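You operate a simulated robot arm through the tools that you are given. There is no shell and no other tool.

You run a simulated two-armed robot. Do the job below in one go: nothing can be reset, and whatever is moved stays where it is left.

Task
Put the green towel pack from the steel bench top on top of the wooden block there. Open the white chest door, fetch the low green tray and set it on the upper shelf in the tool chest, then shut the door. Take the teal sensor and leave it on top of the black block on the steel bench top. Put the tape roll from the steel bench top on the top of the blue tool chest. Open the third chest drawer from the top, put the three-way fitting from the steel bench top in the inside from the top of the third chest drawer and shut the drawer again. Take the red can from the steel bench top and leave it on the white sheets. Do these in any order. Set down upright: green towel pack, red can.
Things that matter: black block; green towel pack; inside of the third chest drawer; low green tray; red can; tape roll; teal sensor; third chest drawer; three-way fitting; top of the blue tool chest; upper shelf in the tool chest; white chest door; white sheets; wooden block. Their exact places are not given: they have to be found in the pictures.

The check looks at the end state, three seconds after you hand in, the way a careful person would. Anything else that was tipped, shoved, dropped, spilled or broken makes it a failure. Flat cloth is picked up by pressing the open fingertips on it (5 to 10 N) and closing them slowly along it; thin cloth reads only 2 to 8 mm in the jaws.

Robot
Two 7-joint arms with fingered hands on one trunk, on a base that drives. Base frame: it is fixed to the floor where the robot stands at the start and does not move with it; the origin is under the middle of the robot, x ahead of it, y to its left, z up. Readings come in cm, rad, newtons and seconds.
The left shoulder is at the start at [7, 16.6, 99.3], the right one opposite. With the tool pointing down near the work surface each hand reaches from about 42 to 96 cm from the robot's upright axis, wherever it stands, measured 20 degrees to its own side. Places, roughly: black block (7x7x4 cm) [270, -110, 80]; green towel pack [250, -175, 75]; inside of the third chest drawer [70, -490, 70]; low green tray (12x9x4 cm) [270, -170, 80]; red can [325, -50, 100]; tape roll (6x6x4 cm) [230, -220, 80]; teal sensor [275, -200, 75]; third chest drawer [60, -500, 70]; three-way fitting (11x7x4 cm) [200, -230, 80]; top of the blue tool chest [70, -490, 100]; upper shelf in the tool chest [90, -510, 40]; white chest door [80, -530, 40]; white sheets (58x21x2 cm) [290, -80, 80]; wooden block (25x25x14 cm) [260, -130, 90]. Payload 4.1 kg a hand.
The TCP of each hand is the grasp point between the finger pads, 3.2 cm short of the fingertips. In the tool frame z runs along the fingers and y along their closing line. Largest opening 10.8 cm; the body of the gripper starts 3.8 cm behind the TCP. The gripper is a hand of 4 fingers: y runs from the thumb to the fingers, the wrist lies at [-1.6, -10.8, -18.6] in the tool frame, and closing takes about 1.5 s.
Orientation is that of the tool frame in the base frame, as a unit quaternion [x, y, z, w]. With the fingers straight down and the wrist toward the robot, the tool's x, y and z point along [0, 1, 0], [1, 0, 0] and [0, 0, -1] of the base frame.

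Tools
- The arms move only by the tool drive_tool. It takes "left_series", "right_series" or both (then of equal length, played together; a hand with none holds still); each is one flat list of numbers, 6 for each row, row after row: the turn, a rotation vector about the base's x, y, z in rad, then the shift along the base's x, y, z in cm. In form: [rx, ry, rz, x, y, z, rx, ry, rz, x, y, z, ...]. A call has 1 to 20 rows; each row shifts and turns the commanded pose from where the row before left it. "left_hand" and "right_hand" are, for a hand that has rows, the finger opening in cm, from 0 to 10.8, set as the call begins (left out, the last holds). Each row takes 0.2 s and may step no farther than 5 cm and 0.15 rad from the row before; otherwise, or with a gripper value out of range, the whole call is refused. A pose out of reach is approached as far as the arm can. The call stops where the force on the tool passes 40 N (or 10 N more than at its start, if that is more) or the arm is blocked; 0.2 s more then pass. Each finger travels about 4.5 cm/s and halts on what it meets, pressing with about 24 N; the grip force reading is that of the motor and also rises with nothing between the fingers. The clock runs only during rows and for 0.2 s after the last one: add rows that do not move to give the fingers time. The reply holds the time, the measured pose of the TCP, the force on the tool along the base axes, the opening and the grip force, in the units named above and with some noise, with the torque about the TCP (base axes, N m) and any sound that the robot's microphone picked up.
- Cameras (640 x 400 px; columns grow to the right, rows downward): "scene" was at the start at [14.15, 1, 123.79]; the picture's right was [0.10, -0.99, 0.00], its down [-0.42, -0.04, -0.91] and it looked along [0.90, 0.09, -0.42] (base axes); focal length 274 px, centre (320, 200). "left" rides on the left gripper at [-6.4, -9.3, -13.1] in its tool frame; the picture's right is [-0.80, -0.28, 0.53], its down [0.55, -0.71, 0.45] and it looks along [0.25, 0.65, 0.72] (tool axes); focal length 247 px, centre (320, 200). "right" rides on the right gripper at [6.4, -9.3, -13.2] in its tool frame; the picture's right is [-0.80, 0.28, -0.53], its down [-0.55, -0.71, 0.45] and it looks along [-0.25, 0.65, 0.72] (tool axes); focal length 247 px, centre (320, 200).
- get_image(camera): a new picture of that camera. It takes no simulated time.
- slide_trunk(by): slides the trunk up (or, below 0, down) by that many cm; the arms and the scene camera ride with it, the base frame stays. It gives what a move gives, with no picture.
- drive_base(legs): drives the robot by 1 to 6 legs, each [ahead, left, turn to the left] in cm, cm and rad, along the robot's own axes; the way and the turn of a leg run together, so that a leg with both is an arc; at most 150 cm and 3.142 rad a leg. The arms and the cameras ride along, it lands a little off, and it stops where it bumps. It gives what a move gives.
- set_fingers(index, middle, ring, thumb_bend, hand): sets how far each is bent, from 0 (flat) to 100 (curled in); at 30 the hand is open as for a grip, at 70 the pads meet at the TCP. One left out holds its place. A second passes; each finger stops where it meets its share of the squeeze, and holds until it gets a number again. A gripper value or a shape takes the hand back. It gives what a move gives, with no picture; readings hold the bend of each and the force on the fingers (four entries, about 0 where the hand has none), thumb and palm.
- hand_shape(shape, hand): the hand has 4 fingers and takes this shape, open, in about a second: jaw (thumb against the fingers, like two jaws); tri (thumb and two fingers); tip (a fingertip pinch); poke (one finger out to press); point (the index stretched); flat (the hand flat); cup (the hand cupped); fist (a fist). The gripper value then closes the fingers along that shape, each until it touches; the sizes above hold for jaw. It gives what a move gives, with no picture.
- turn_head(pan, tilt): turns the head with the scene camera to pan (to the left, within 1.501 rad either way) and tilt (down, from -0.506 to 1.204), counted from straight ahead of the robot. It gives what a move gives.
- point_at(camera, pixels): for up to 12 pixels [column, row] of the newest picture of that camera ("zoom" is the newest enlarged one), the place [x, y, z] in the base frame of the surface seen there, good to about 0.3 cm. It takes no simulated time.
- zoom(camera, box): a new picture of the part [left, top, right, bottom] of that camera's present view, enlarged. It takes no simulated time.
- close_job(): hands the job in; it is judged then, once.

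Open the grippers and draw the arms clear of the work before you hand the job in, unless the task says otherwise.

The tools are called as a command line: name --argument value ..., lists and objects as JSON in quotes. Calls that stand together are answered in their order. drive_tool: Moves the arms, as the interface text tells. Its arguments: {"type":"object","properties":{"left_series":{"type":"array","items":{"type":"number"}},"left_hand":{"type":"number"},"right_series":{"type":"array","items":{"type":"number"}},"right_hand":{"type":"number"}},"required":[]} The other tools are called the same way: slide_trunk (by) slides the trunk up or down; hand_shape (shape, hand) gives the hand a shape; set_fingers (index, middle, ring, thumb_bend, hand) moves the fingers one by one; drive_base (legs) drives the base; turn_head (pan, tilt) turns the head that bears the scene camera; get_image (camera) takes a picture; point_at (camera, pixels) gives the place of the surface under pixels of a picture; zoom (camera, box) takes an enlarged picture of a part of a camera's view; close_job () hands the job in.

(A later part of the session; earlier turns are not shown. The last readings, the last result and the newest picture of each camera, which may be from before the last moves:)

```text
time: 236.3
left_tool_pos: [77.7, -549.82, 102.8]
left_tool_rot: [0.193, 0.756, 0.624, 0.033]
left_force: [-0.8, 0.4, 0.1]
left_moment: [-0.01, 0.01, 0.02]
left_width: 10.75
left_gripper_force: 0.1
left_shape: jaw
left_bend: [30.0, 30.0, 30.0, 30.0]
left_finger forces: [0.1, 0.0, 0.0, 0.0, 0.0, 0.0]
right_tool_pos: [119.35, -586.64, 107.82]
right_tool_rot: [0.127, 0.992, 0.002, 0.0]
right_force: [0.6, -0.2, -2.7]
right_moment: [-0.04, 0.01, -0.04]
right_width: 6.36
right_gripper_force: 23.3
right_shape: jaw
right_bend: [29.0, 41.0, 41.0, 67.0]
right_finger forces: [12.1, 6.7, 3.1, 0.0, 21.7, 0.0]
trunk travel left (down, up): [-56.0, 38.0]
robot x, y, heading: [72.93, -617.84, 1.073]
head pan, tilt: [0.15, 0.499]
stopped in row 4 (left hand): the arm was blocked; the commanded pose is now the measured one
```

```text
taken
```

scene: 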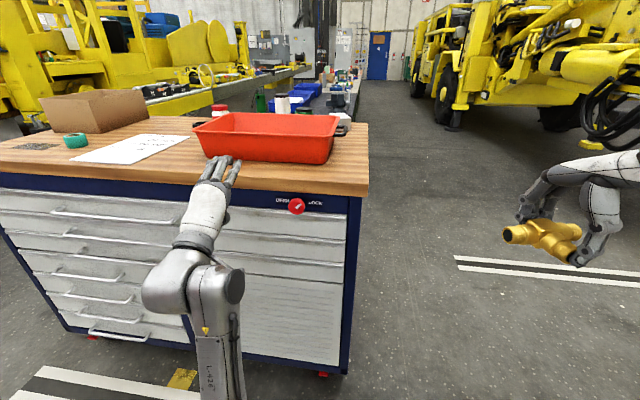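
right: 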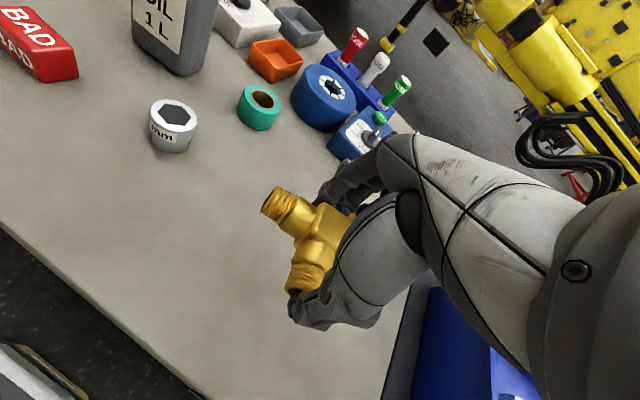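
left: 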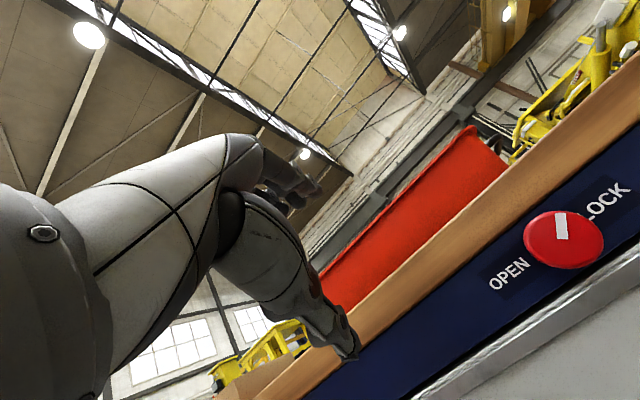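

The arm is too folded: I'm too close for a horizontal tool. I back off 22 cm and continue toward the knob.

drive_base --legs '[[-22, 0, 0]]'

drive_tool --left_series '[0.06, -0.035, 0, 2.4, 1.5, -1.2, 0.06, -0.035, 0, 2.4, 1.5, -1.2, 0.06, -0.035, 0, 2.4, 1.5, -1.2, 0, 0, 0, 2.4, 1.5, -1.2, 0, 0, 0, 2.4, 1.5, -1.2, 0, 0, 0, 2.4, 1.5, -1.2, 0, 0, 0, 0, 0, 0]'

get_image --camera "scene"

get_image --camera "left"

```text
time: 238.0
left_tool_pos: [67.41, -569.29, 102.87]
left_tool_rot: [0.196, 0.756, 0.624, 0.034]
left_force: [0.8, -0.8, -0.7]
left_moment: [-0.01, 0.01, 0.0]
left_width: 10.78
left_gripper_force: 0.1
left_shape: jaw
left_bend: [30.0, 30.0, 30.0, 30.0]
left_finger forces: [0.0, 0.0, 0.1, 0.0, 0.0, 0.0]
right_tool_pos: [108.84, -606.46, 107.86]
right_tool_rot: [0.13, 0.992, 0.002, 0.0]
right_force: [0.4, 0.6, -2.3]
right_moment: [0.03, 0.0, 0.0]
right_width: 6.36
right_gripper_force: 23.8
right_shape: jaw
right_bend: [29.0, 41.0, 41.0, 67.0]
right_finger forces: [12.1, 6.6, 3.1, 0.0, 21.8, 0.0]
trunk travel left (down, up): [-56.0, 38.0]
robot x, y, heading: [62.22, -637.22, 1.064]
head pan, tilt: [0.15, 0.499]
```

```text
time: 239.6
left_tool_pos: [80.71, -559.47, 95.71]
left_tool_rot: [0.17, 0.689, 0.704, 0.038]
left_force: [-0.3, 0.1, -0.2]
left_moment: [0.04, 0.01, 0.02]
left_width: 10.77
left_gripper_force: 0.0
left_shape: jaw
left_bend: [30.0, 30.0, 30.0, 30.0]
left_finger forces: [0.0, 0.0, 0.0, 0.1, 0.1, 0.0]
right_tool_pos: [108.93, -606.54, 107.81]
right_tool_rot: [0.13, 0.991, 0.001, 0.001]
right_force: [1.0, -0.6, -2.0]
right_moment: [-0.05, 0.02, 0.01]
right_width: 6.33
right_gripper_force: 24.1
right_shape: jaw
right_bend: [29.0, 41.0, 41.0, 67.0]
right_finger forces: [12.1, 6.7, 3.1, 0.1, 21.9, 0.0]
trunk travel left (down, up): [-56.0, 38.0]
robot x, y, heading: [62.1, -637.39, 1.064]
head pan, tilt: [0.15, 0.499]
```

```text
taken
```

scene: 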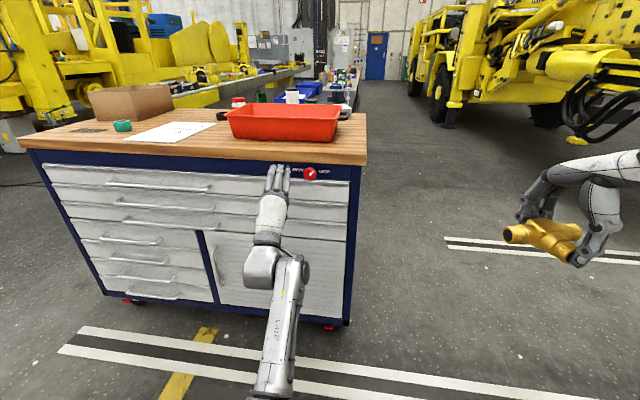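

```text
taken
```

left: 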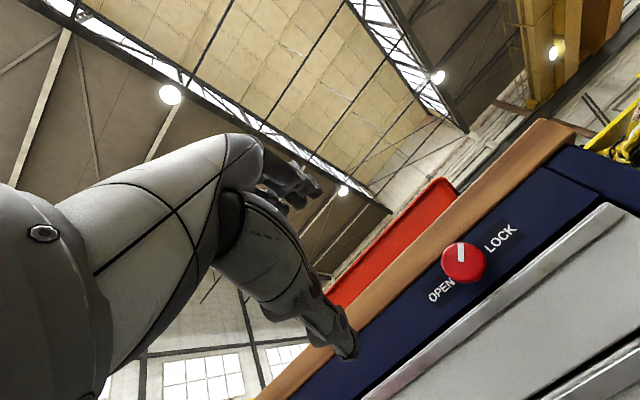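

The left camera shows the mark at about 45° up-right, between up and LOCK, so OPEN should be ~90° counter-clockwise. I yaw -0.2 to face the panel squarely, roll clockwise 0.6 to get a good starting angle, and align in front of the knob.

drive_tool --left_series '[0, 0, -0.1, 1.5, -0.8, -0.5, 0, 0, -0.1, 1.5, -0.8, -0.5, 0.0572, 0.1055, 0, 0, 0, -0.3, 0.0572, 0.1055, 0, 0, 0, -0.3, 0.0572, 0.1055, 0, 0, 0, -0.2, 0.0572, 0.1055, 0, 0, 0, -0.2, 0.0572, 0.1055, 0, 0, 0, 0, 0, 0, 0, 0, 0, 0]'

get_image --camera "scene"

get_image --camera "left"

```text
time: 241.4
left_tool_pos: [84.9, -562.0, 93.6]
left_tool_rot: [0.421, 0.579, 0.693, -0.088]
left_force: [-0.5, -0.8, 0.3]
left_moment: [-0.01, 0.02, 0.0]
left_width: 10.79
left_gripper_force: 0.1
left_shape: jaw
left_bend: [30.0, 30.0, 30.0, 30.0]
left_finger forces: [0.0, 0.0, 0.0, 0.1, 0.0, 0.0]
right_tool_pos: [108.92, -606.33, 107.87]
right_tool_rot: [0.131, 0.991, 0.002, -0.001]
right_force: [0.6, 0.5, -2.9]
right_moment: [-0.03, 0.0, -0.02]
right_width: 6.34
right_gripper_force: 24.1
right_shape: jaw
right_bend: [29.0, 41.0, 41.0, 67.0]
right_finger forces: [12.2, 6.6, 3.1, 0.0, 21.8, 0.0]
trunk travel left (down, up): [-56.0, 38.0]
robot x, y, heading: [61.94, -637.16, 1.063]
head pan, tilt: [0.15, 0.499]
```

```text
taken
```

scene: 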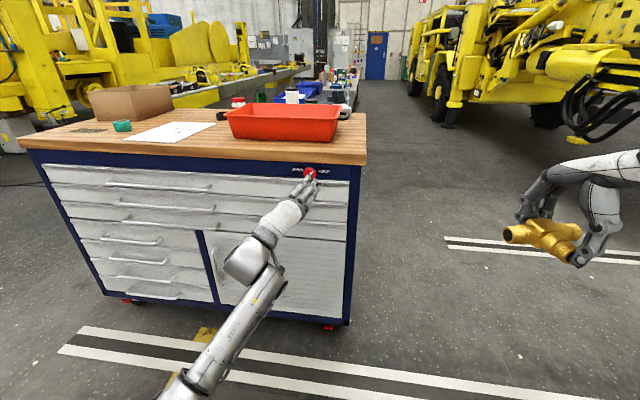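

```text
taken
```

left: 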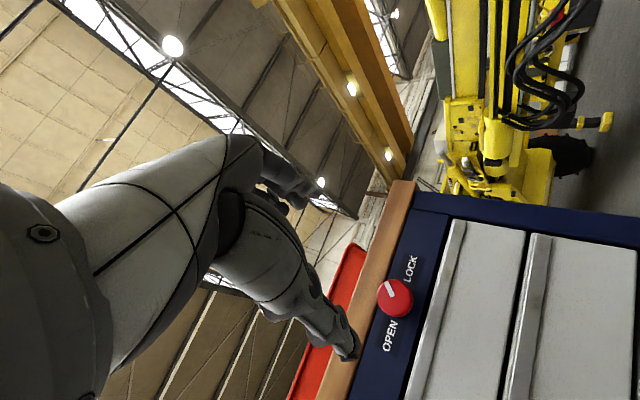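

The hand now faces the panel squarely with a 43° clockwise roll. I measure the knob from the left camera at (395,297).

zoom --camera "left" --box '[360, 250, 440, 340]'

point_at --camera "left" --pixels '[[395, 297], [382, 300], [407, 292], [393, 282], [398, 311], [410, 262], [390, 335], [430, 300]]'

```text
4.44 times, centred on (400, 295) of left
```

zoom: 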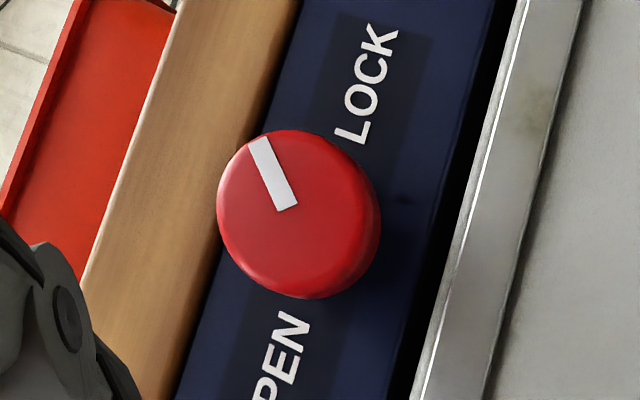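

```text
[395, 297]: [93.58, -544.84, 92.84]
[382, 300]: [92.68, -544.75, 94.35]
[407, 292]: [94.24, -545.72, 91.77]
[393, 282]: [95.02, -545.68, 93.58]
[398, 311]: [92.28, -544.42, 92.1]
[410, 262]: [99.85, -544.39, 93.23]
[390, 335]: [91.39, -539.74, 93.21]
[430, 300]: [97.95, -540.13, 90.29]
```

Knob centre is ≈(93.5,-545.1,93.0), face at along -434.8; the mark is at 47° (LOCK). I advance the half-closed left hand onto it.

drive_tool --left_series '[0, 0, 0, 1.69, 3.29, -0.12, 0, 0, 0, 1.69, 3.29, -0.12, 0, 0, 0, 1.69, 3.29, -0.12, 0, 0, 0, 1.69, 3.29, -0.12, 0, 0, 0, 1.2, 2.4, -0.12, 0, 0, 0, 0, 0, 0]' --left_hand 8

get_image --camera "left"

zoom --camera "scene" --box '[240, 120, 380, 260]'

```text
time: 242.8
left_tool_pos: [92.92, -546.1, 92.95]
left_tool_rot: [0.421, 0.579, 0.693, -0.088]
left_force: [0.0, -0.3, 0.8]
left_moment: [0.02, 0.0, -0.03]
left_width: 8.0
left_gripper_force: 0.1
left_shape: jaw
left_bend: [26.0, 36.0, 34.0, 58.0]
left_finger forces: [0.1, 0.0, 0.0, 0.1, 0.0, 0.0]
right_tool_pos: [108.91, -606.28, 107.79]
right_tool_rot: [0.13, 0.991, 0.002, 0.001]
right_force: [0.2, 0.3, -2.3]
right_moment: [-0.04, -0.01, 0.01]
right_width: 6.35
right_gripper_force: 24.4
right_shape: jaw
right_bend: [29.0, 41.0, 41.0, 67.0]
right_finger forces: [12.1, 6.6, 3.1, 0.0, 21.7, 0.0]
trunk travel left (down, up): [-56.0, 38.0]
robot x, y, heading: [62.22, -637.14, 1.07]
head pan, tilt: [0.15, 0.499]
```

```text
taken
```

left: 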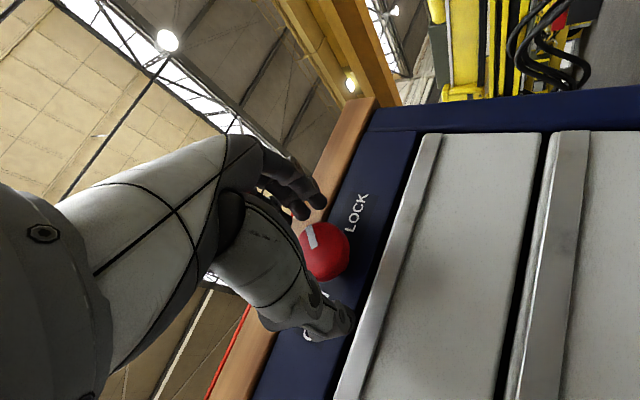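

```text
2.86 times, centred on (310, 190) of scene
```

zoom: 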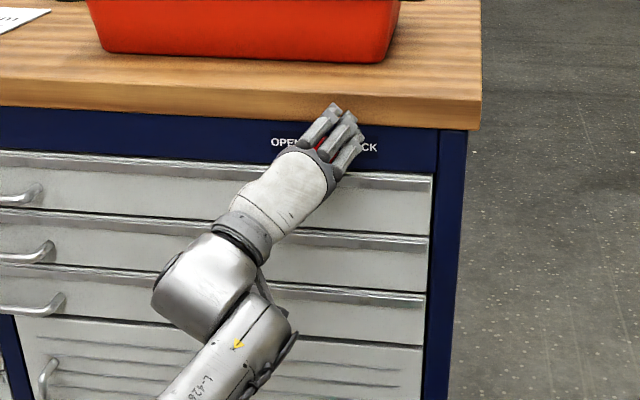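

Fingers surround the knob. I nudge by (0,0.7,-0.35) to centre on it, then close.

drive_tool --left_series '[0, 0, 0, 0, 0.69, -0.35, 0, 0, 0, 0, 0, 0]'

drive_tool --left_series '[0, 0, 0, 0, 0, 0, 0, 0, 0, 0, 0, 0, 0, 0, 0, 0, 0, 0, 0, 0, 0, 0, 0, 0, 0, 0, 0, 0, 0, 0, 0, 0, 0, 0, 0, 0, 0, 0, 0, 0, 0, 0]' --left_hand 1

get_image --camera "left"

```text
time: 243.4
left_tool_pos: [93.01, -545.59, 92.65]
left_tool_rot: [0.42, 0.579, 0.693, -0.088]
left_force: [-0.2, 1.0, 0.1]
left_moment: [0.02, 0.01, 0.0]
left_width: 8.03
left_gripper_force: 0.0
left_shape: jaw
left_bend: [26.0, 36.0, 34.0, 58.0]
left_finger forces: [0.0, 0.0, 0.0, 0.0, 0.0, 0.1]
right_tool_pos: [108.93, -606.36, 107.89]
right_tool_rot: [0.131, 0.991, 0.002, 0.001]
right_force: [-0.7, -0.9, -2.6]
right_moment: [-0.04, 0.01, 0.0]
right_width: 6.34
right_gripper_force: 24.1
right_shape: jaw
right_bend: [29.0, 41.0, 41.0, 67.0]
right_finger forces: [12.0, 6.6, 3.1, 0.1, 21.8, 0.0]
trunk travel left (down, up): [-56.0, 38.0]
robot x, y, heading: [62.18, -636.68, 1.066]
head pan, tilt: [0.15, 0.499]
```

```text
time: 245.0
left_tool_pos: [92.99, -545.48, 92.6]
left_tool_rot: [0.42, 0.58, 0.693, -0.087]
left_force: [4.5, 9.1, 4.0]
left_moment: [-0.03, 0.01, 0.0]
left_width: 3.14
left_gripper_force: 23.9
left_shape: jaw
left_bend: [74.0, 53.0, 58.0, 75.0]
left_finger forces: [11.8, 6.9, 1.9, 0.1, 19.5, 0.0]
right_tool_pos: [108.98, -606.22, 107.64]
right_tool_rot: [0.13, 0.991, 0.001, -0.002]
right_force: [0.6, -0.1, -1.9]
right_moment: [-0.05, 0.02, -0.02]
right_width: 6.31
right_gripper_force: 23.6
right_shape: jaw
right_bend: [29.0, 41.0, 41.0, 67.0]
right_finger forces: [12.1, 6.6, 3.1, 0.0, 21.8, 0.0]
trunk travel left (down, up): [-56.0, 38.0]
robot x, y, heading: [62.43, -637.12, 1.067]
head pan, tilt: [0.15, 0.499]
```

```text
taken
```

left: 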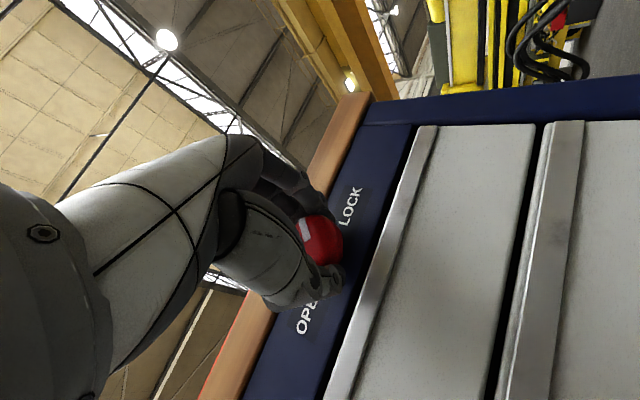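

The knob is gripped. I turn it counter-clockwise (about -d) by 0.72 rad first.

drive_tool --left_series '[-0.0572, -0.1055, 0, 0, 0, 0, -0.0572, -0.1055, 0, 0, 0, 0, -0.0572, -0.1055, 0, 0, 0, 0, -0.0572, -0.1055, 0, 0, 0, 0, -0.0572, -0.1055, 0, 0, 0, 0, -0.0572, -0.1055, 0, 0, 0, 0, 0, 0, 0, 0, 0, 0]'

get_image --camera "left"

```text
time: 246.6
left_tool_pos: [93.88, -545.74, 92.41]
left_tool_rot: [0.199, 0.687, 0.678, 0.171]
left_force: [24.1, 11.3, -0.3]
left_moment: [0.01, 0.58, -0.3]
left_width: 2.85
left_gripper_force: 23.8
left_shape: jaw
left_bend: [74.0, 52.0, 54.0, 77.0]
left_finger forces: [21.2, 9.3, 5.8, 0.0, 16.4, 0.0]
right_tool_pos: [109.18, -606.29, 107.71]
right_tool_rot: [0.132, 0.991, 0.0, -0.001]
right_force: [-0.4, 0.2, -2.6]
right_moment: [-0.04, 0.02, -0.01]
right_width: 6.33
right_gripper_force: 23.7
right_shape: jaw
right_bend: [29.0, 41.0, 41.0, 67.0]
right_finger forces: [12.1, 6.6, 3.1, 0.0, 21.8, 0.1]
trunk travel left (down, up): [-56.0, 38.0]
robot x, y, heading: [62.4, -636.91, 1.058]
head pan, tilt: [0.15, 0.499]
stopped in row 7 (left hand): the force on the tool passed its limit at 41 N (the readings are from after the stop); the commanded pose is now the measured one
```

```text
taken
```

left: 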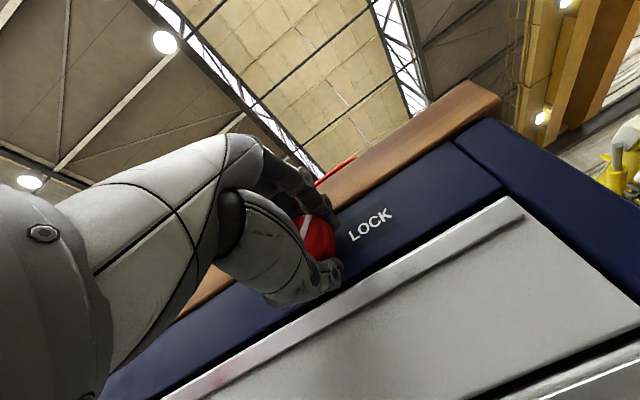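

Force hit 41 N sideways as the axis drifted; the hand turned 43°. I zoom to see whether the knob followed.

zoom --camera "left" --box '[270, 180, 400, 290]'

zoom --camera "scene" --box '[270, 140, 350, 210]'

```text
3.64 times, centred on (335, 235) of left
```

zoom: 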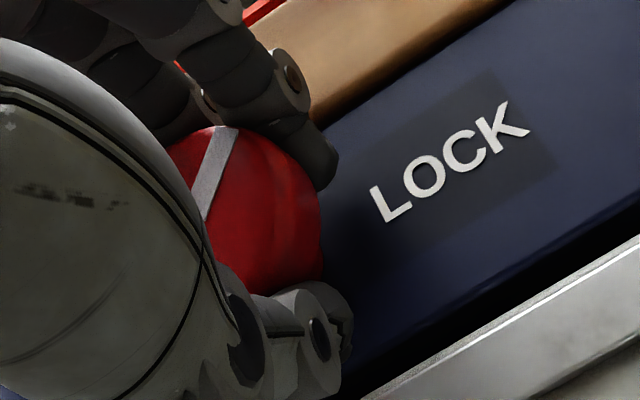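

```text
5.71 times, centred on (310, 175) of scene
```

zoom: 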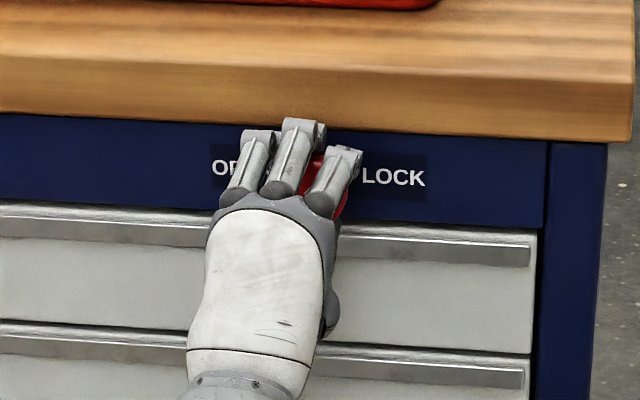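

The mark is still at ~45°: the fingers slipped round the knob. Before forcing it I release it, back off, and will test whether the third drawer really is locked.

drive_tool --left_series '[0, 0, 0, 0, 0, 0, 0, 0, 0, 0, 0, 0, 0, 0, 0, 0, 0, 0, 0, 0, 0, 0, 0, 0, 0, 0, 0, 0, 0, 0, 0, 0, 0, 0, 0, 0]' --left_hand 9

drive_tool --left_series '[0, 0, 0, -0.5, -0.9, 0, 0, 0, 0, -0.95, -1.75, 0, 0, 0, 0, -1.4, -2.6, 0, 0, 0, 0, -1.9, -3.5, 0, 0, 0, 0, -1.9, -3.5, 0]'

zoom --camera "left" --box '[300, 180, 460, 310]'

get_image --camera "scene"

```text
time: 248.0
left_tool_pos: [93.23, -545.77, 92.68]
left_tool_rot: [0.195, 0.686, 0.68, 0.17]
left_force: [-0.3, -0.3, -0.6]
left_moment: [-0.02, 0.02, -0.03]
left_width: 8.95
left_gripper_force: 0.1
left_shape: jaw
left_bend: [26.0, 34.0, 32.0, 51.0]
left_finger forces: [0.0, 0.0, 0.1, 0.0, 0.0, 0.0]
right_tool_pos: [109.02, -606.51, 107.91]
right_tool_rot: [0.131, 0.991, 0.001, 0.001]
right_force: [0.0, 0.0, -2.2]
right_moment: [-0.02, 0.03, -0.02]
right_width: 6.33
right_gripper_force: 24.0
right_shape: jaw
right_bend: [29.0, 41.0, 41.0, 67.0]
right_finger forces: [12.0, 6.5, 3.2, 0.1, 21.8, 0.2]
trunk travel left (down, up): [-56.0, 38.0]
robot x, y, heading: [62.33, -636.91, 1.064]
head pan, tilt: [0.15, 0.499]
```

```text
time: 249.2
left_tool_pos: [86.32, -558.08, 92.45]
left_tool_rot: [0.195, 0.686, 0.68, 0.17]
left_force: [-0.5, -0.6, 1.0]
left_moment: [0.01, 0.04, 0.01]
left_width: 8.99
left_gripper_force: 0.0
left_shape: jaw
left_bend: [26.0, 34.0, 32.0, 51.0]
left_finger forces: [0.0, 0.0, 0.0, 0.0, 0.0, 0.0]
right_tool_pos: [109.04, -606.57, 107.8]
right_tool_rot: [0.131, 0.991, 0.002, 0.0]
right_force: [0.4, -0.1, -1.6]
right_moment: [-0.02, 0.02, -0.03]
right_width: 6.32
right_gripper_force: 23.8
right_shape: jaw
right_bend: [29.0, 41.0, 41.0, 67.0]
right_finger forces: [12.0, 6.6, 3.1, 0.0, 21.8, 0.0]
trunk travel left (down, up): [-56.0, 38.0]
robot x, y, heading: [62.11, -637.38, 1.066]
head pan, tilt: [0.15, 0.499]
```

```text
3.08 times, centred on (380, 245) of left
```

zoom: 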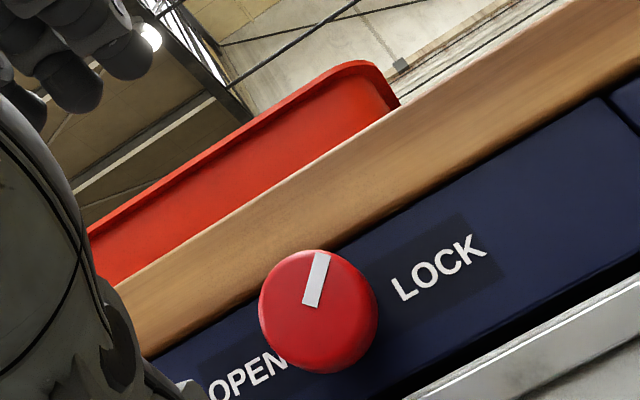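

```text
taken
```

scene: 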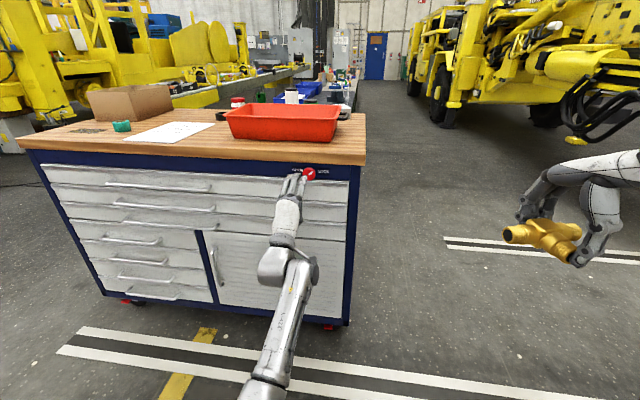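

The mark may have moved a little (≈58° now). I look at the third drawer's handle closely and measure it.

zoom --camera "scene" --box '[40, 150, 260, 310]'

point_at --camera "zoom" --pixels '[[240, 200], [350, 208], [480, 215], [505, 215], [480, 208], [350, 201], [250, 155], [480, 168], [350, 225], [300, 204], [420, 212], [500, 305]]'

```text
2.50 times, centred on (150, 230) of scene
```

zoom: 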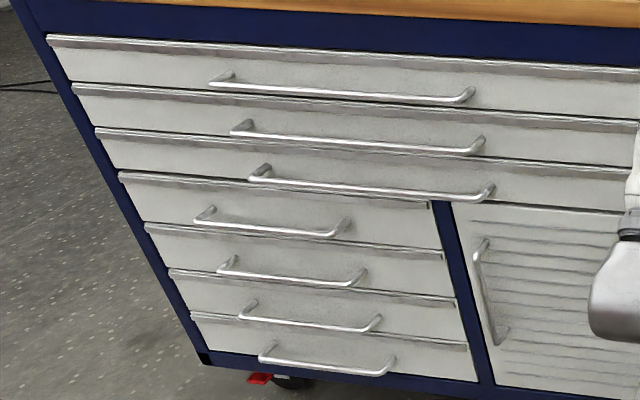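

```text
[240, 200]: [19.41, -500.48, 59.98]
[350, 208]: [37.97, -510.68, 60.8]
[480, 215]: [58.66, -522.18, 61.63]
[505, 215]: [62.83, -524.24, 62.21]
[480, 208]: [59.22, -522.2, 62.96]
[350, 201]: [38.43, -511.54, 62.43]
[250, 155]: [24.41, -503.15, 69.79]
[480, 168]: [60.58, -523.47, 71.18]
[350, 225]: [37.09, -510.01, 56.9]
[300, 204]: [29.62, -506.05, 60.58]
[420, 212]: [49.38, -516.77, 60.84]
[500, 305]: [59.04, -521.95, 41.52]
```

The third handle runs from (255,180) to (485,197) in this zoom. I measure on the bar itself.

zoom --camera "scene" --box '[110, 205, 220, 240]'

```text
5.82 times, centred on (165, 222) of scene
```

zoom: 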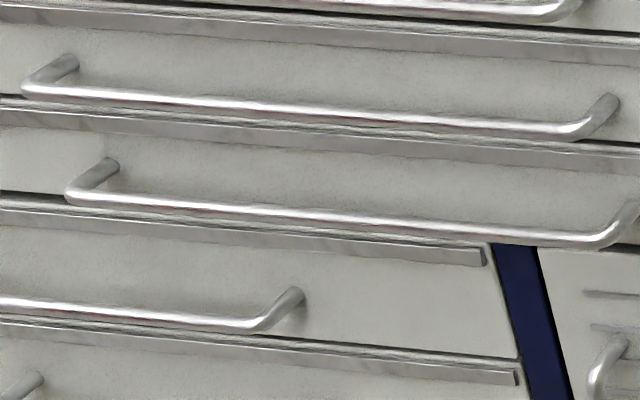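

point_at --camera "zoom" --pixels '[[120, 203], [200, 209], [300, 217], [400, 226], [500, 235], [580, 240], [85, 190], [110, 165], [300, 112], [400, 121], [300, 190], [450, 210]]'

```text
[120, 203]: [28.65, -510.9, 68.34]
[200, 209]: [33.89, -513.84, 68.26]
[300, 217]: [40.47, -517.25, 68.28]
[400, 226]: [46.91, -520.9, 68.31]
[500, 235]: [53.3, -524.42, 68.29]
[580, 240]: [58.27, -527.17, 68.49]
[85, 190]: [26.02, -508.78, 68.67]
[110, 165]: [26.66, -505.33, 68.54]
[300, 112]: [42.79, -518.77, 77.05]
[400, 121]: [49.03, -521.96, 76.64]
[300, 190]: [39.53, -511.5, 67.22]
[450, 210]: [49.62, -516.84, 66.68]
```

The third handle bar is at z 68.3, along -435.6, centred near perp 285. I strafe left 58 cm, back 5, and lower the trunk 25 cm to reach it with the left hand.

drive_base --legs '[[-5, 58, 0.008]]'

slide_trunk --by -25

turn_head --pan 0.1 --tilt 0.4

get_image --camera "scene"

```text
time: 252.5
left_tool_pos: [33.23, -534.1, 92.48]
left_tool_rot: [0.195, 0.686, 0.68, 0.17]
left_force: [-0.3, 0.2, 0.0]
left_moment: [-0.02, 0.03, -0.01]
left_width: 8.97
left_gripper_force: 0.1
left_shape: jaw
left_bend: [26.0, 34.0, 32.0, 51.0]
left_finger forces: [0.0, 0.0, 0.0, 0.1, 0.0, 0.0]
right_tool_pos: [55.69, -582.49, 107.76]
right_tool_rot: [0.132, 0.991, 0.002, 0.001]
right_force: [0.1, -0.8, -2.2]
right_moment: [-0.02, 0.0, 0.0]
right_width: 6.33
right_gripper_force: 23.7
right_shape: jaw
right_bend: [29.0, 41.0, 41.0, 67.0]
right_finger forces: [12.1, 6.5, 3.1, 0.0, 21.8, 0.0]
trunk travel left (down, up): [-56.0, 38.0]
robot x, y, heading: [8.84, -613.3, 1.065]
head pan, tilt: [0.15, 0.499]
```

```text
time: 255.1
left_tool_pos: [33.13, -533.98, 67.5]
left_tool_rot: [0.195, 0.686, 0.68, 0.169]
left_force: [-0.1, -0.5, 0.2]
left_moment: [0.01, -0.03, 0.0]
left_width: 8.96
left_gripper_force: 0.0
left_shape: jaw
left_bend: [26.0, 34.0, 32.0, 51.0]
left_finger forces: [0.1, 0.1, 0.1, 0.0, 0.0, 0.1]
right_tool_pos: [55.77, -582.56, 82.9]
right_tool_rot: [0.131, 0.991, 0.002, 0.0]
right_force: [-0.4, 0.4, -2.6]
right_moment: [-0.05, 0.01, -0.03]
right_width: 6.35
right_gripper_force: 23.7
right_shape: jaw
right_bend: [29.0, 41.0, 41.0, 67.0]
right_finger forces: [12.0, 6.6, 3.1, 0.0, 21.9, 0.0]
trunk travel left (down, up): [-31.0, 63.0]
robot x, y, heading: [8.65, -613.39, 1.058]
head pan, tilt: [0.15, 0.499]
```

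```text
time: 255.8
left_tool_pos: [33.15, -534.01, 67.5]
left_tool_rot: [0.195, 0.686, 0.68, 0.169]
left_force: [0.0, 0.0, -0.2]
left_moment: [0.02, 0.0, 0.0]
left_width: 8.99
left_gripper_force: 0.0
left_shape: jaw
left_bend: [26.0, 34.0, 32.0, 51.0]
left_finger forces: [0.0, 0.0, 0.1, 0.0, 0.1, 0.1]
right_tool_pos: [55.75, -582.49, 82.88]
right_tool_rot: [0.132, 0.991, 0.002, 0.001]
right_force: [0.2, 0.2, -1.9]
right_moment: [-0.05, 0.02, 0.0]
right_width: 6.35
right_gripper_force: 23.9
right_shape: jaw
right_bend: [29.0, 41.0, 41.0, 67.0]
right_finger forces: [12.0, 6.6, 3.2, 0.0, 21.8, 0.0]
trunk travel left (down, up): [-31.0, 63.0]
robot x, y, heading: [9.4, -613.41, 1.067]
head pan, tilt: [0.099, 0.4]
```

```text
taken
```

scene: 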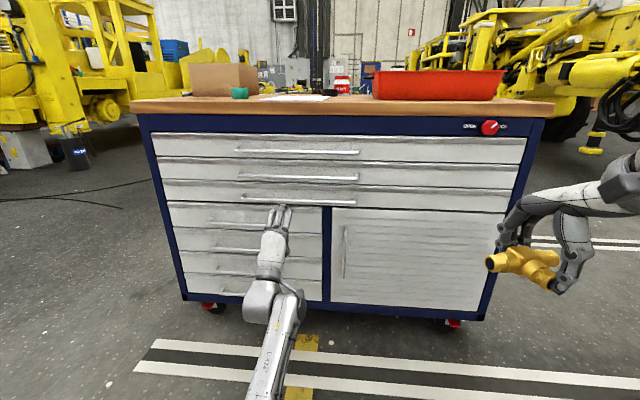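

The left hand faces the third handle (row 202). I narrow the opening to 6 cm and advance to 2 cm short of the bar.

drive_tool --left_series '[0, 0, 0, 1.6, 2.95, 0.2, 0, 0, 0, 1.6, 2.95, 0.2, 0, 0, 0, 1.6, 2.95, 0.2, 0, 0, 0, 1.6, 2.95, 0.2, 0, 0, 0, 1.5, 2.7, 0, 0, 0, 0, 0, 0, 0]' --left_hand 6

get_image --camera "left"

zoom --camera "scene" --box '[210, 130, 370, 250]'

```text
time: 257.2
left_tool_pos: [40.04, -521.34, 68.17]
left_tool_rot: [0.194, 0.686, 0.681, 0.169]
left_force: [-0.5, 0.4, 0.2]
left_moment: [-0.01, 0.0, -0.03]
left_width: 6.05
left_gripper_force: 0.0
left_shape: jaw
left_bend: [74.0, 43.0, 40.0, 68.0]
left_finger forces: [0.0, 0.1, 0.0, 0.0, 0.1, 0.1]
left hand out of reach, approached as far as the arm can: row 5
right_tool_pos: [55.72, -582.62, 82.9]
right_tool_rot: [0.131, 0.991, 0.001, 0.001]
right_force: [0.5, 0.3, -2.4]
right_moment: [0.0, 0.03, 0.0]
right_width: 6.31
right_gripper_force: 23.7
right_shape: jaw
right_bend: [29.0, 41.0, 41.0, 67.0]
right_finger forces: [12.1, 6.5, 3.1, 0.0, 21.8, 0.0]
trunk travel left (down, up): [-31.0, 63.0]
robot x, y, heading: [8.87, -613.28, 1.065]
head pan, tilt: [0.099, 0.4]
```

```text
taken
```

left: 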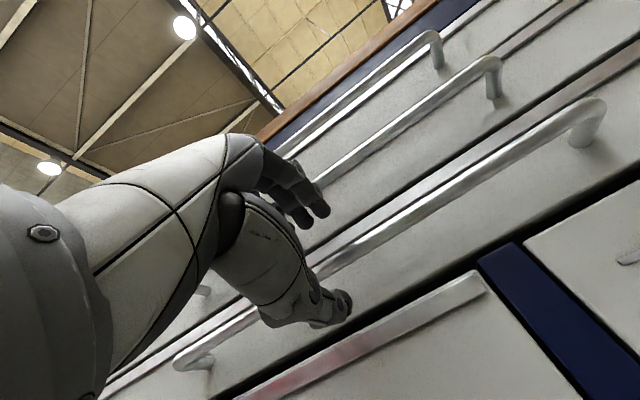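

```text
3.33 times, centred on (290, 190) of scene
```

zoom: 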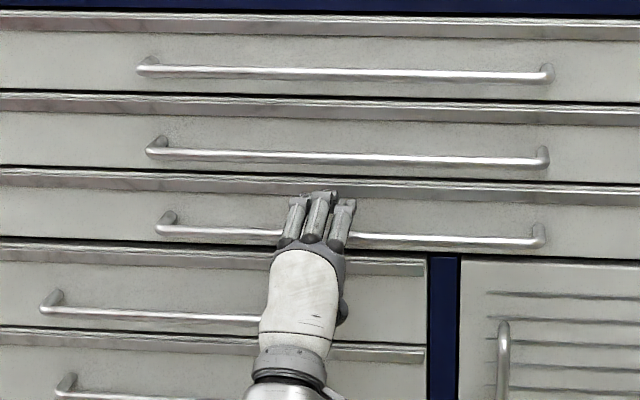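

The arm is at its limit 4 cm short. I retract 6 cm, drive 10 cm ahead, then advance with the arm.

drive_tool --left_series '[0, 0, 0, -1.43, -2.64, 0, 0, 0, 0, -1.9, -3.5, 0, 0, 0, 0, -1.9, -3.5, 0]'

drive_base --legs '[[9, 0, 0.005]]'

get_image --camera "left"

```text
time: 258.0
left_tool_pos: [34.69, -531.14, 68.15]
left_tool_rot: [0.195, 0.686, 0.68, 0.169]
left_force: [-0.5, -0.9, 0.5]
left_moment: [0.03, -0.01, 0.0]
left_width: 6.01
left_gripper_force: 0.1
left_shape: jaw
left_bend: [74.0, 43.0, 40.0, 68.0]
left_finger forces: [0.0, 0.0, 0.0, 0.0, 0.0, 0.0]
right_tool_pos: [55.72, -582.64, 82.87]
right_tool_rot: [0.132, 0.991, 0.002, 0.0]
right_force: [0.2, -0.2, -2.3]
right_moment: [0.0, 0.01, 0.0]
right_width: 6.32
right_gripper_force: 24.3
right_shape: jaw
right_bend: [29.0, 41.0, 41.0, 67.0]
right_finger forces: [12.0, 6.6, 3.1, 0.0, 21.8, 0.0]
trunk travel left (down, up): [-31.0, 63.0]
robot x, y, heading: [8.85, -613.25, 1.063]
head pan, tilt: [0.099, 0.4]
```

```text
time: 259.1
left_tool_pos: [38.8, -522.95, 68.01]
left_tool_rot: [0.193, 0.687, 0.68, 0.168]
left_force: [-0.7, -0.1, -0.2]
left_moment: [-0.02, -0.02, -0.02]
left_width: 6.02
left_gripper_force: 0.0
left_shape: jaw
left_bend: [74.0, 43.0, 40.0, 68.0]
left_finger forces: [0.0, 0.0, 0.0, 0.0, 0.1, 0.0]
right_tool_pos: [59.92, -574.37, 82.85]
right_tool_rot: [0.128, 0.992, 0.001, -0.001]
right_force: [-0.3, 0.2, -2.5]
right_moment: [-0.06, 0.03, 0.02]
right_width: 6.33
right_gripper_force: 23.9
right_shape: jaw
right_bend: [29.0, 41.0, 41.0, 67.0]
right_finger forces: [12.1, 6.7, 3.0, 0.0, 21.8, 0.0]
trunk travel left (down, up): [-31.0, 63.0]
robot x, y, heading: [13.26, -605.57, 1.068]
head pan, tilt: [0.099, 0.4]
```

```text
taken
```

left: 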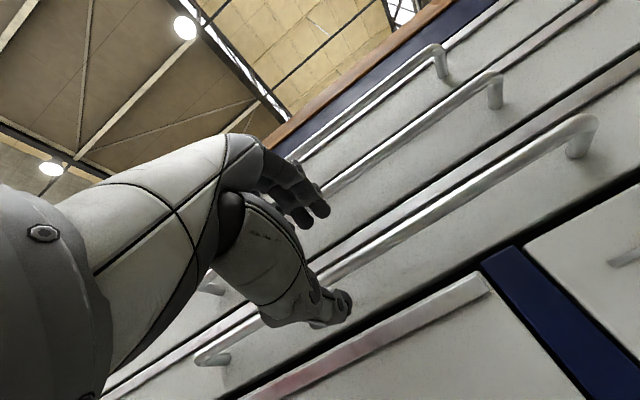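

The projected grasp point lies right on the bar. I advance 6 cm.

drive_tool --left_series '[0, 0, 0, 1.0, 1.8, 0, 0, 0, 0, 1.0, 1.8, 0, 0, 0, 0, 0.8, 1.6, 0, 0, 0, 0, 0, 0, 0]'

get_image --camera "left"

zoom --camera "scene" --box '[210, 130, 370, 270]'

```text
time: 260.1
left_tool_pos: [41.56, -517.87, 68.15]
left_tool_rot: [0.193, 0.687, 0.68, 0.168]
left_force: [0.3, 0.6, 0.1]
left_moment: [0.02, 0.0, 0.0]
left_width: 6.01
left_gripper_force: 0.1
left_shape: jaw
left_bend: [74.0, 43.0, 40.0, 68.0]
left_finger forces: [0.0, 0.0, 0.0, 0.0, 0.1, 0.2]
right_tool_pos: [59.94, -574.43, 82.89]
right_tool_rot: [0.128, 0.992, 0.002, 0.0]
right_force: [0.1, 0.4, -3.5]
right_moment: [-0.04, 0.0, -0.03]
right_width: 6.32
right_gripper_force: 23.5
right_shape: jaw
right_bend: [29.0, 41.0, 41.0, 67.0]
right_finger forces: [12.0, 6.6, 3.0, 0.1, 21.8, 0.0]
trunk travel left (down, up): [-31.0, 63.0]
robot x, y, heading: [13.41, -605.38, 1.07]
head pan, tilt: [0.099, 0.4]
```

```text
taken
```

left: 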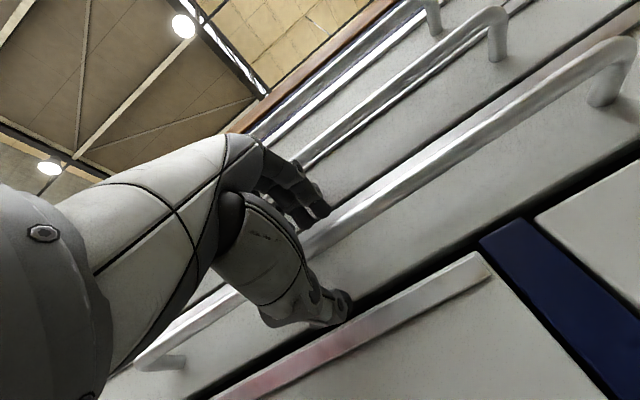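

```text
2.86 times, centred on (290, 200) of scene
```

zoom: 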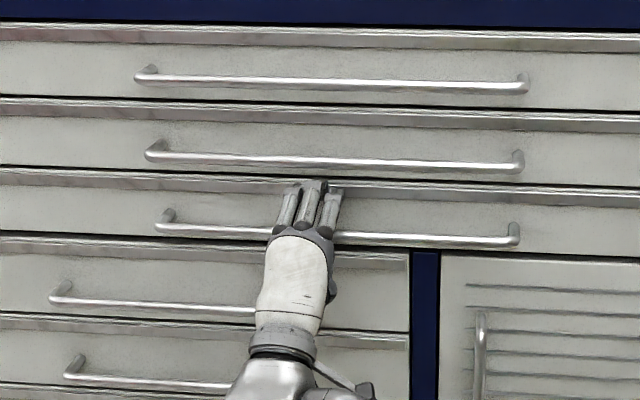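

The bar is between fingers and thumb. I close the hand on it.

drive_tool --left_series '[0, 0, 0, 0, 0, 0, 0, 0, 0, 0, 0, 0, 0, 0, 0, 0, 0, 0, 0, 0, 0, 0, 0, 0, 0, 0, 0, 0, 0, 0, 0, 0, 0, 0, 0, 0, 0, 0, 0, 0, 0, 0]' --left_hand 0

get_image --camera "left"

```text
time: 261.7
left_tool_pos: [41.52, -517.78, 68.04]
left_tool_rot: [0.193, 0.687, 0.68, 0.168]
left_force: [-0.2, 2.1, -3.3]
left_moment: [0.01, 0.01, -0.02]
left_width: 0.05
left_gripper_force: 23.7
left_shape: jaw
left_bend: [70.0, 70.0, 70.0, 72.0]
left_finger forces: [3.6, 0.1, 0.1, 0.1, 0.0, 0.0]
right_tool_pos: [59.97, -574.32, 82.82]
right_tool_rot: [0.128, 0.992, 0.001, 0.0]
right_force: [0.0, -0.1, -0.7]
right_moment: [-0.03, 0.02, 0.01]
right_width: 6.32
right_gripper_force: 24.4
right_shape: jaw
right_bend: [29.0, 41.0, 41.0, 67.0]
right_finger forces: [12.0, 6.5, 3.1, 0.0, 21.8, 0.0]
trunk travel left (down, up): [-31.0, 63.0]
robot x, y, heading: [12.97, -605.24, 1.072]
head pan, tilt: [0.099, 0.4]
```

```text
taken
```

left: 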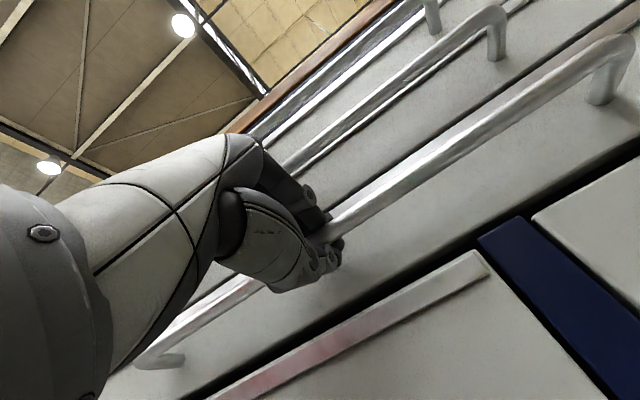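

The fingers closed fully (0.05 cm), so the bar is enclosed like a hook or just missed. I pull 4 cm gently and watch the force.

drive_tool --left_series '[0, 0, 0, -0.48, -0.88, 0, 0, 0, 0, -0.48, -0.88, 0, 0, 0, 0, -0.48, -0.88, 0, 0, 0, 0, -0.48, -0.88, 0, 0, 0, 0, 0, 0, 0]'

get_image --camera "left"

get_image --camera "scene"

```text
time: 262.9
left_tool_pos: [39.64, -521.36, 68.01]
left_tool_rot: [0.193, 0.687, 0.68, 0.168]
left_force: [-3.8, -0.1, -4.9]
left_moment: [-0.01, 0.02, 0.01]
left_width: 0.0
left_gripper_force: 23.7
left_shape: jaw
left_bend: [70.0, 70.0, 70.0, 72.0]
left_finger forces: [2.2, 0.1, 0.1, 0.0, 0.2, 0.0]
right_tool_pos: [59.99, -574.36, 82.77]
right_tool_rot: [0.129, 0.992, 0.001, 0.0]
right_force: [0.2, 0.1, -2.2]
right_moment: [0.0, 0.0, 0.04]
right_width: 6.29
right_gripper_force: 23.8
right_shape: jaw
right_bend: [29.0, 41.0, 41.0, 67.0]
right_finger forces: [12.1, 6.5, 3.2, 0.1, 21.9, 0.0]
trunk travel left (down, up): [-31.0, 63.0]
robot x, y, heading: [13.32, -605.28, 1.067]
head pan, tilt: [0.099, 0.4]
```

```text
taken
```

left: 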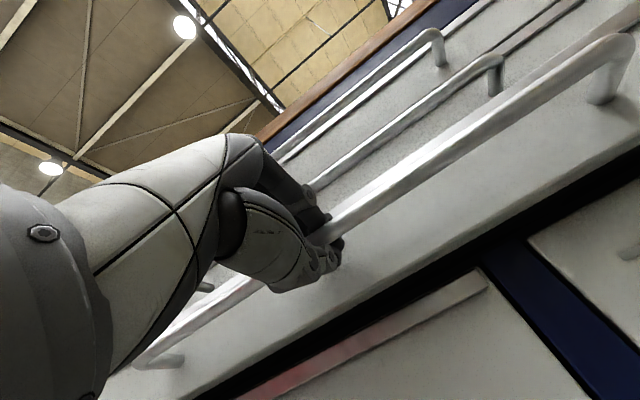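

```text
taken
```

scene: 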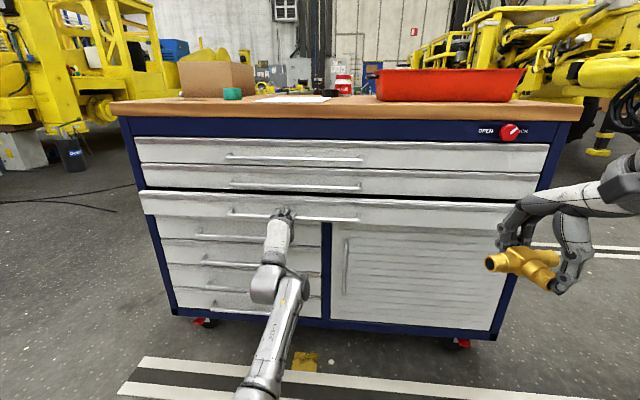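

The drawer is opening (not locked). I pull 13 cm more with the arm, then back the base 15 cm.

drive_tool --left_series '[0, 0, 0, -0.71, -1.32, 0, 0, 0, 0, -0.71, -1.32, 0, 0, 0, 0, -0.71, -1.32, 0, 0, 0, 0, -0.71, -1.32, 0, 0, 0, 0, -0.71, -1.32, 0, 0, 0, 0, -0.71, -1.32, 0, 0, 0, 0, -0.71, -1.32, 0, 0, 0, 0, -0.71, -1.32, 0, 0, 0, 0, 0, 0, 0]'

drive_base --legs '[[-15, 0, 0.005]]'

get_image --camera "scene"

```text
time: 264.9
left_tool_pos: [33.97, -531.58, 68.18]
left_tool_rot: [0.195, 0.686, 0.682, 0.164]
left_force: [8.4, -1.1, -15.3]
left_moment: [-0.1, 0.0, -0.07]
left_width: 0.0
left_gripper_force: 23.8
left_shape: jaw
left_bend: [70.0, 70.0, 70.0, 72.0]
left_finger forces: [0.4, 0.1, 0.0, 0.0, 28.6, 0.1]
right_tool_pos: [59.97, -574.27, 82.61]
right_tool_rot: [0.129, 0.992, 0.002, -0.001]
right_force: [-0.3, -1.2, -2.5]
right_moment: [-0.01, 0.03, -0.01]
right_width: 6.33
right_gripper_force: 24.0
right_shape: jaw
right_bend: [29.0, 41.0, 41.0, 67.0]
right_finger forces: [12.0, 6.6, 3.1, 0.1, 21.8, 0.0]
trunk travel left (down, up): [-31.0, 63.0]
robot x, y, heading: [13.1, -605.31, 1.066]
head pan, tilt: [0.099, 0.4]
```

```text
time: 266.2
left_tool_pos: [26.15, -544.58, 68.07]
left_tool_rot: [0.192, 0.686, 0.683, 0.161]
left_force: [4.8, -1.8, -7.0]
left_moment: [-0.01, -0.04, -0.04]
left_width: 0.02
left_gripper_force: 23.8
left_shape: jaw
left_bend: [70.0, 70.0, 70.0, 73.0]
left_finger forces: [0.0, 0.0, 0.0, 0.0, 4.0, 0.0]
right_tool_pos: [52.71, -587.28, 82.86]
right_tool_rot: [0.127, 0.992, 0.001, -0.001]
right_force: [1.5, 1.0, -2.3]
right_moment: [-0.01, -0.01, 0.0]
right_width: 6.32
right_gripper_force: 24.1
right_shape: jaw
right_bend: [29.0, 41.0, 41.0, 67.0]
right_finger forces: [12.0, 6.5, 3.0, 0.1, 21.7, 0.0]
trunk travel left (down, up): [-31.0, 63.0]
robot x, y, heading: [6.15, -618.66, 1.075]
head pan, tilt: [0.099, 0.4]
```

```text
taken
```

scene: 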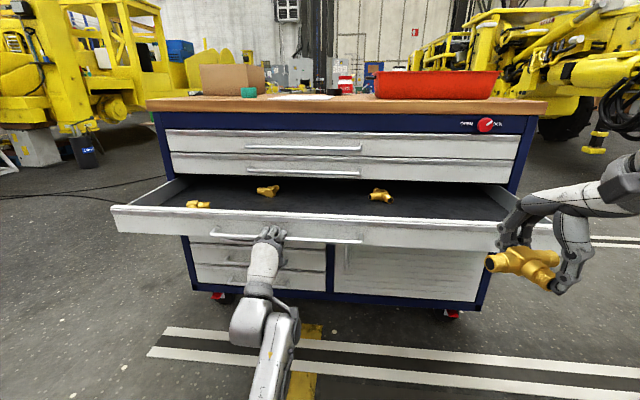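

The drawer is out ~31 cm and holds other fittings at (197,203), (268,190), (380,194). I open the left hand and retreat from the bar.

drive_tool --left_series '[0, 0, 0, 0, 0, 0, 0, 0, 0, 0, 0, 0, 0, 0, 0, 0, 0, 0, 0, 0, 0, 0, 0, 0, 0, 0, 0, 0, 0, 0, 0, 0, 0, 0, 0, 0]' --left_hand 6

get_image --camera "left"

zoom --camera "scene" --box '[100, 160, 560, 280]'

```text
time: 267.6
left_tool_pos: [26.08, -544.67, 68.18]
left_tool_rot: [0.193, 0.686, 0.683, 0.161]
left_force: [0.1, -0.1, 0.8]
left_moment: [-0.01, 0.0, 0.02]
left_width: 5.94
left_gripper_force: 0.1
left_shape: jaw
left_bend: [74.0, 43.0, 40.0, 69.0]
left_finger forces: [0.0, 0.1, 0.1, 0.0, 0.0, 0.0]
right_tool_pos: [52.57, -587.29, 82.78]
right_tool_rot: [0.126, 0.992, 0.002, 0.001]
right_force: [0.5, 0.1, -2.4]
right_moment: [-0.04, 0.0, 0.0]
right_width: 6.3
right_gripper_force: 23.8
right_shape: jaw
right_bend: [29.0, 41.0, 41.0, 67.0]
right_finger forces: [12.0, 6.7, 3.1, 0.1, 21.7, 0.0]
trunk travel left (down, up): [-31.0, 63.0]
robot x, y, heading: [6.33, -618.56, 1.077]
head pan, tilt: [0.099, 0.4]
```

```text
taken
```

left: 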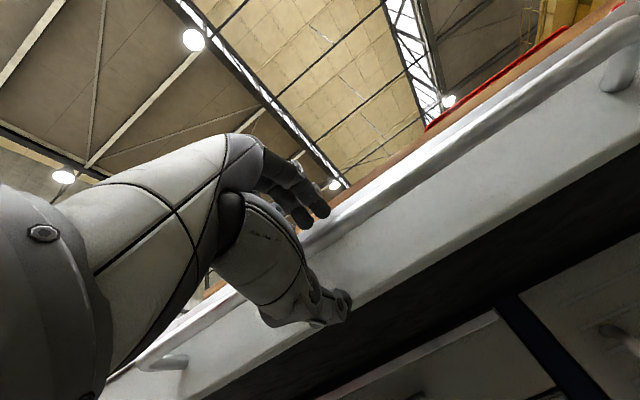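

```text
1.39 times, centred on (330, 220) of scene
```

zoom: 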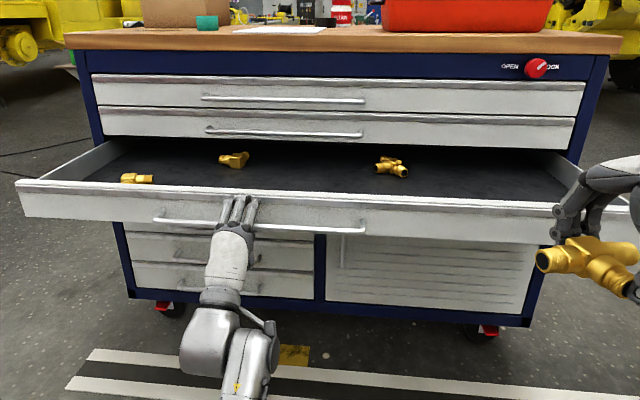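

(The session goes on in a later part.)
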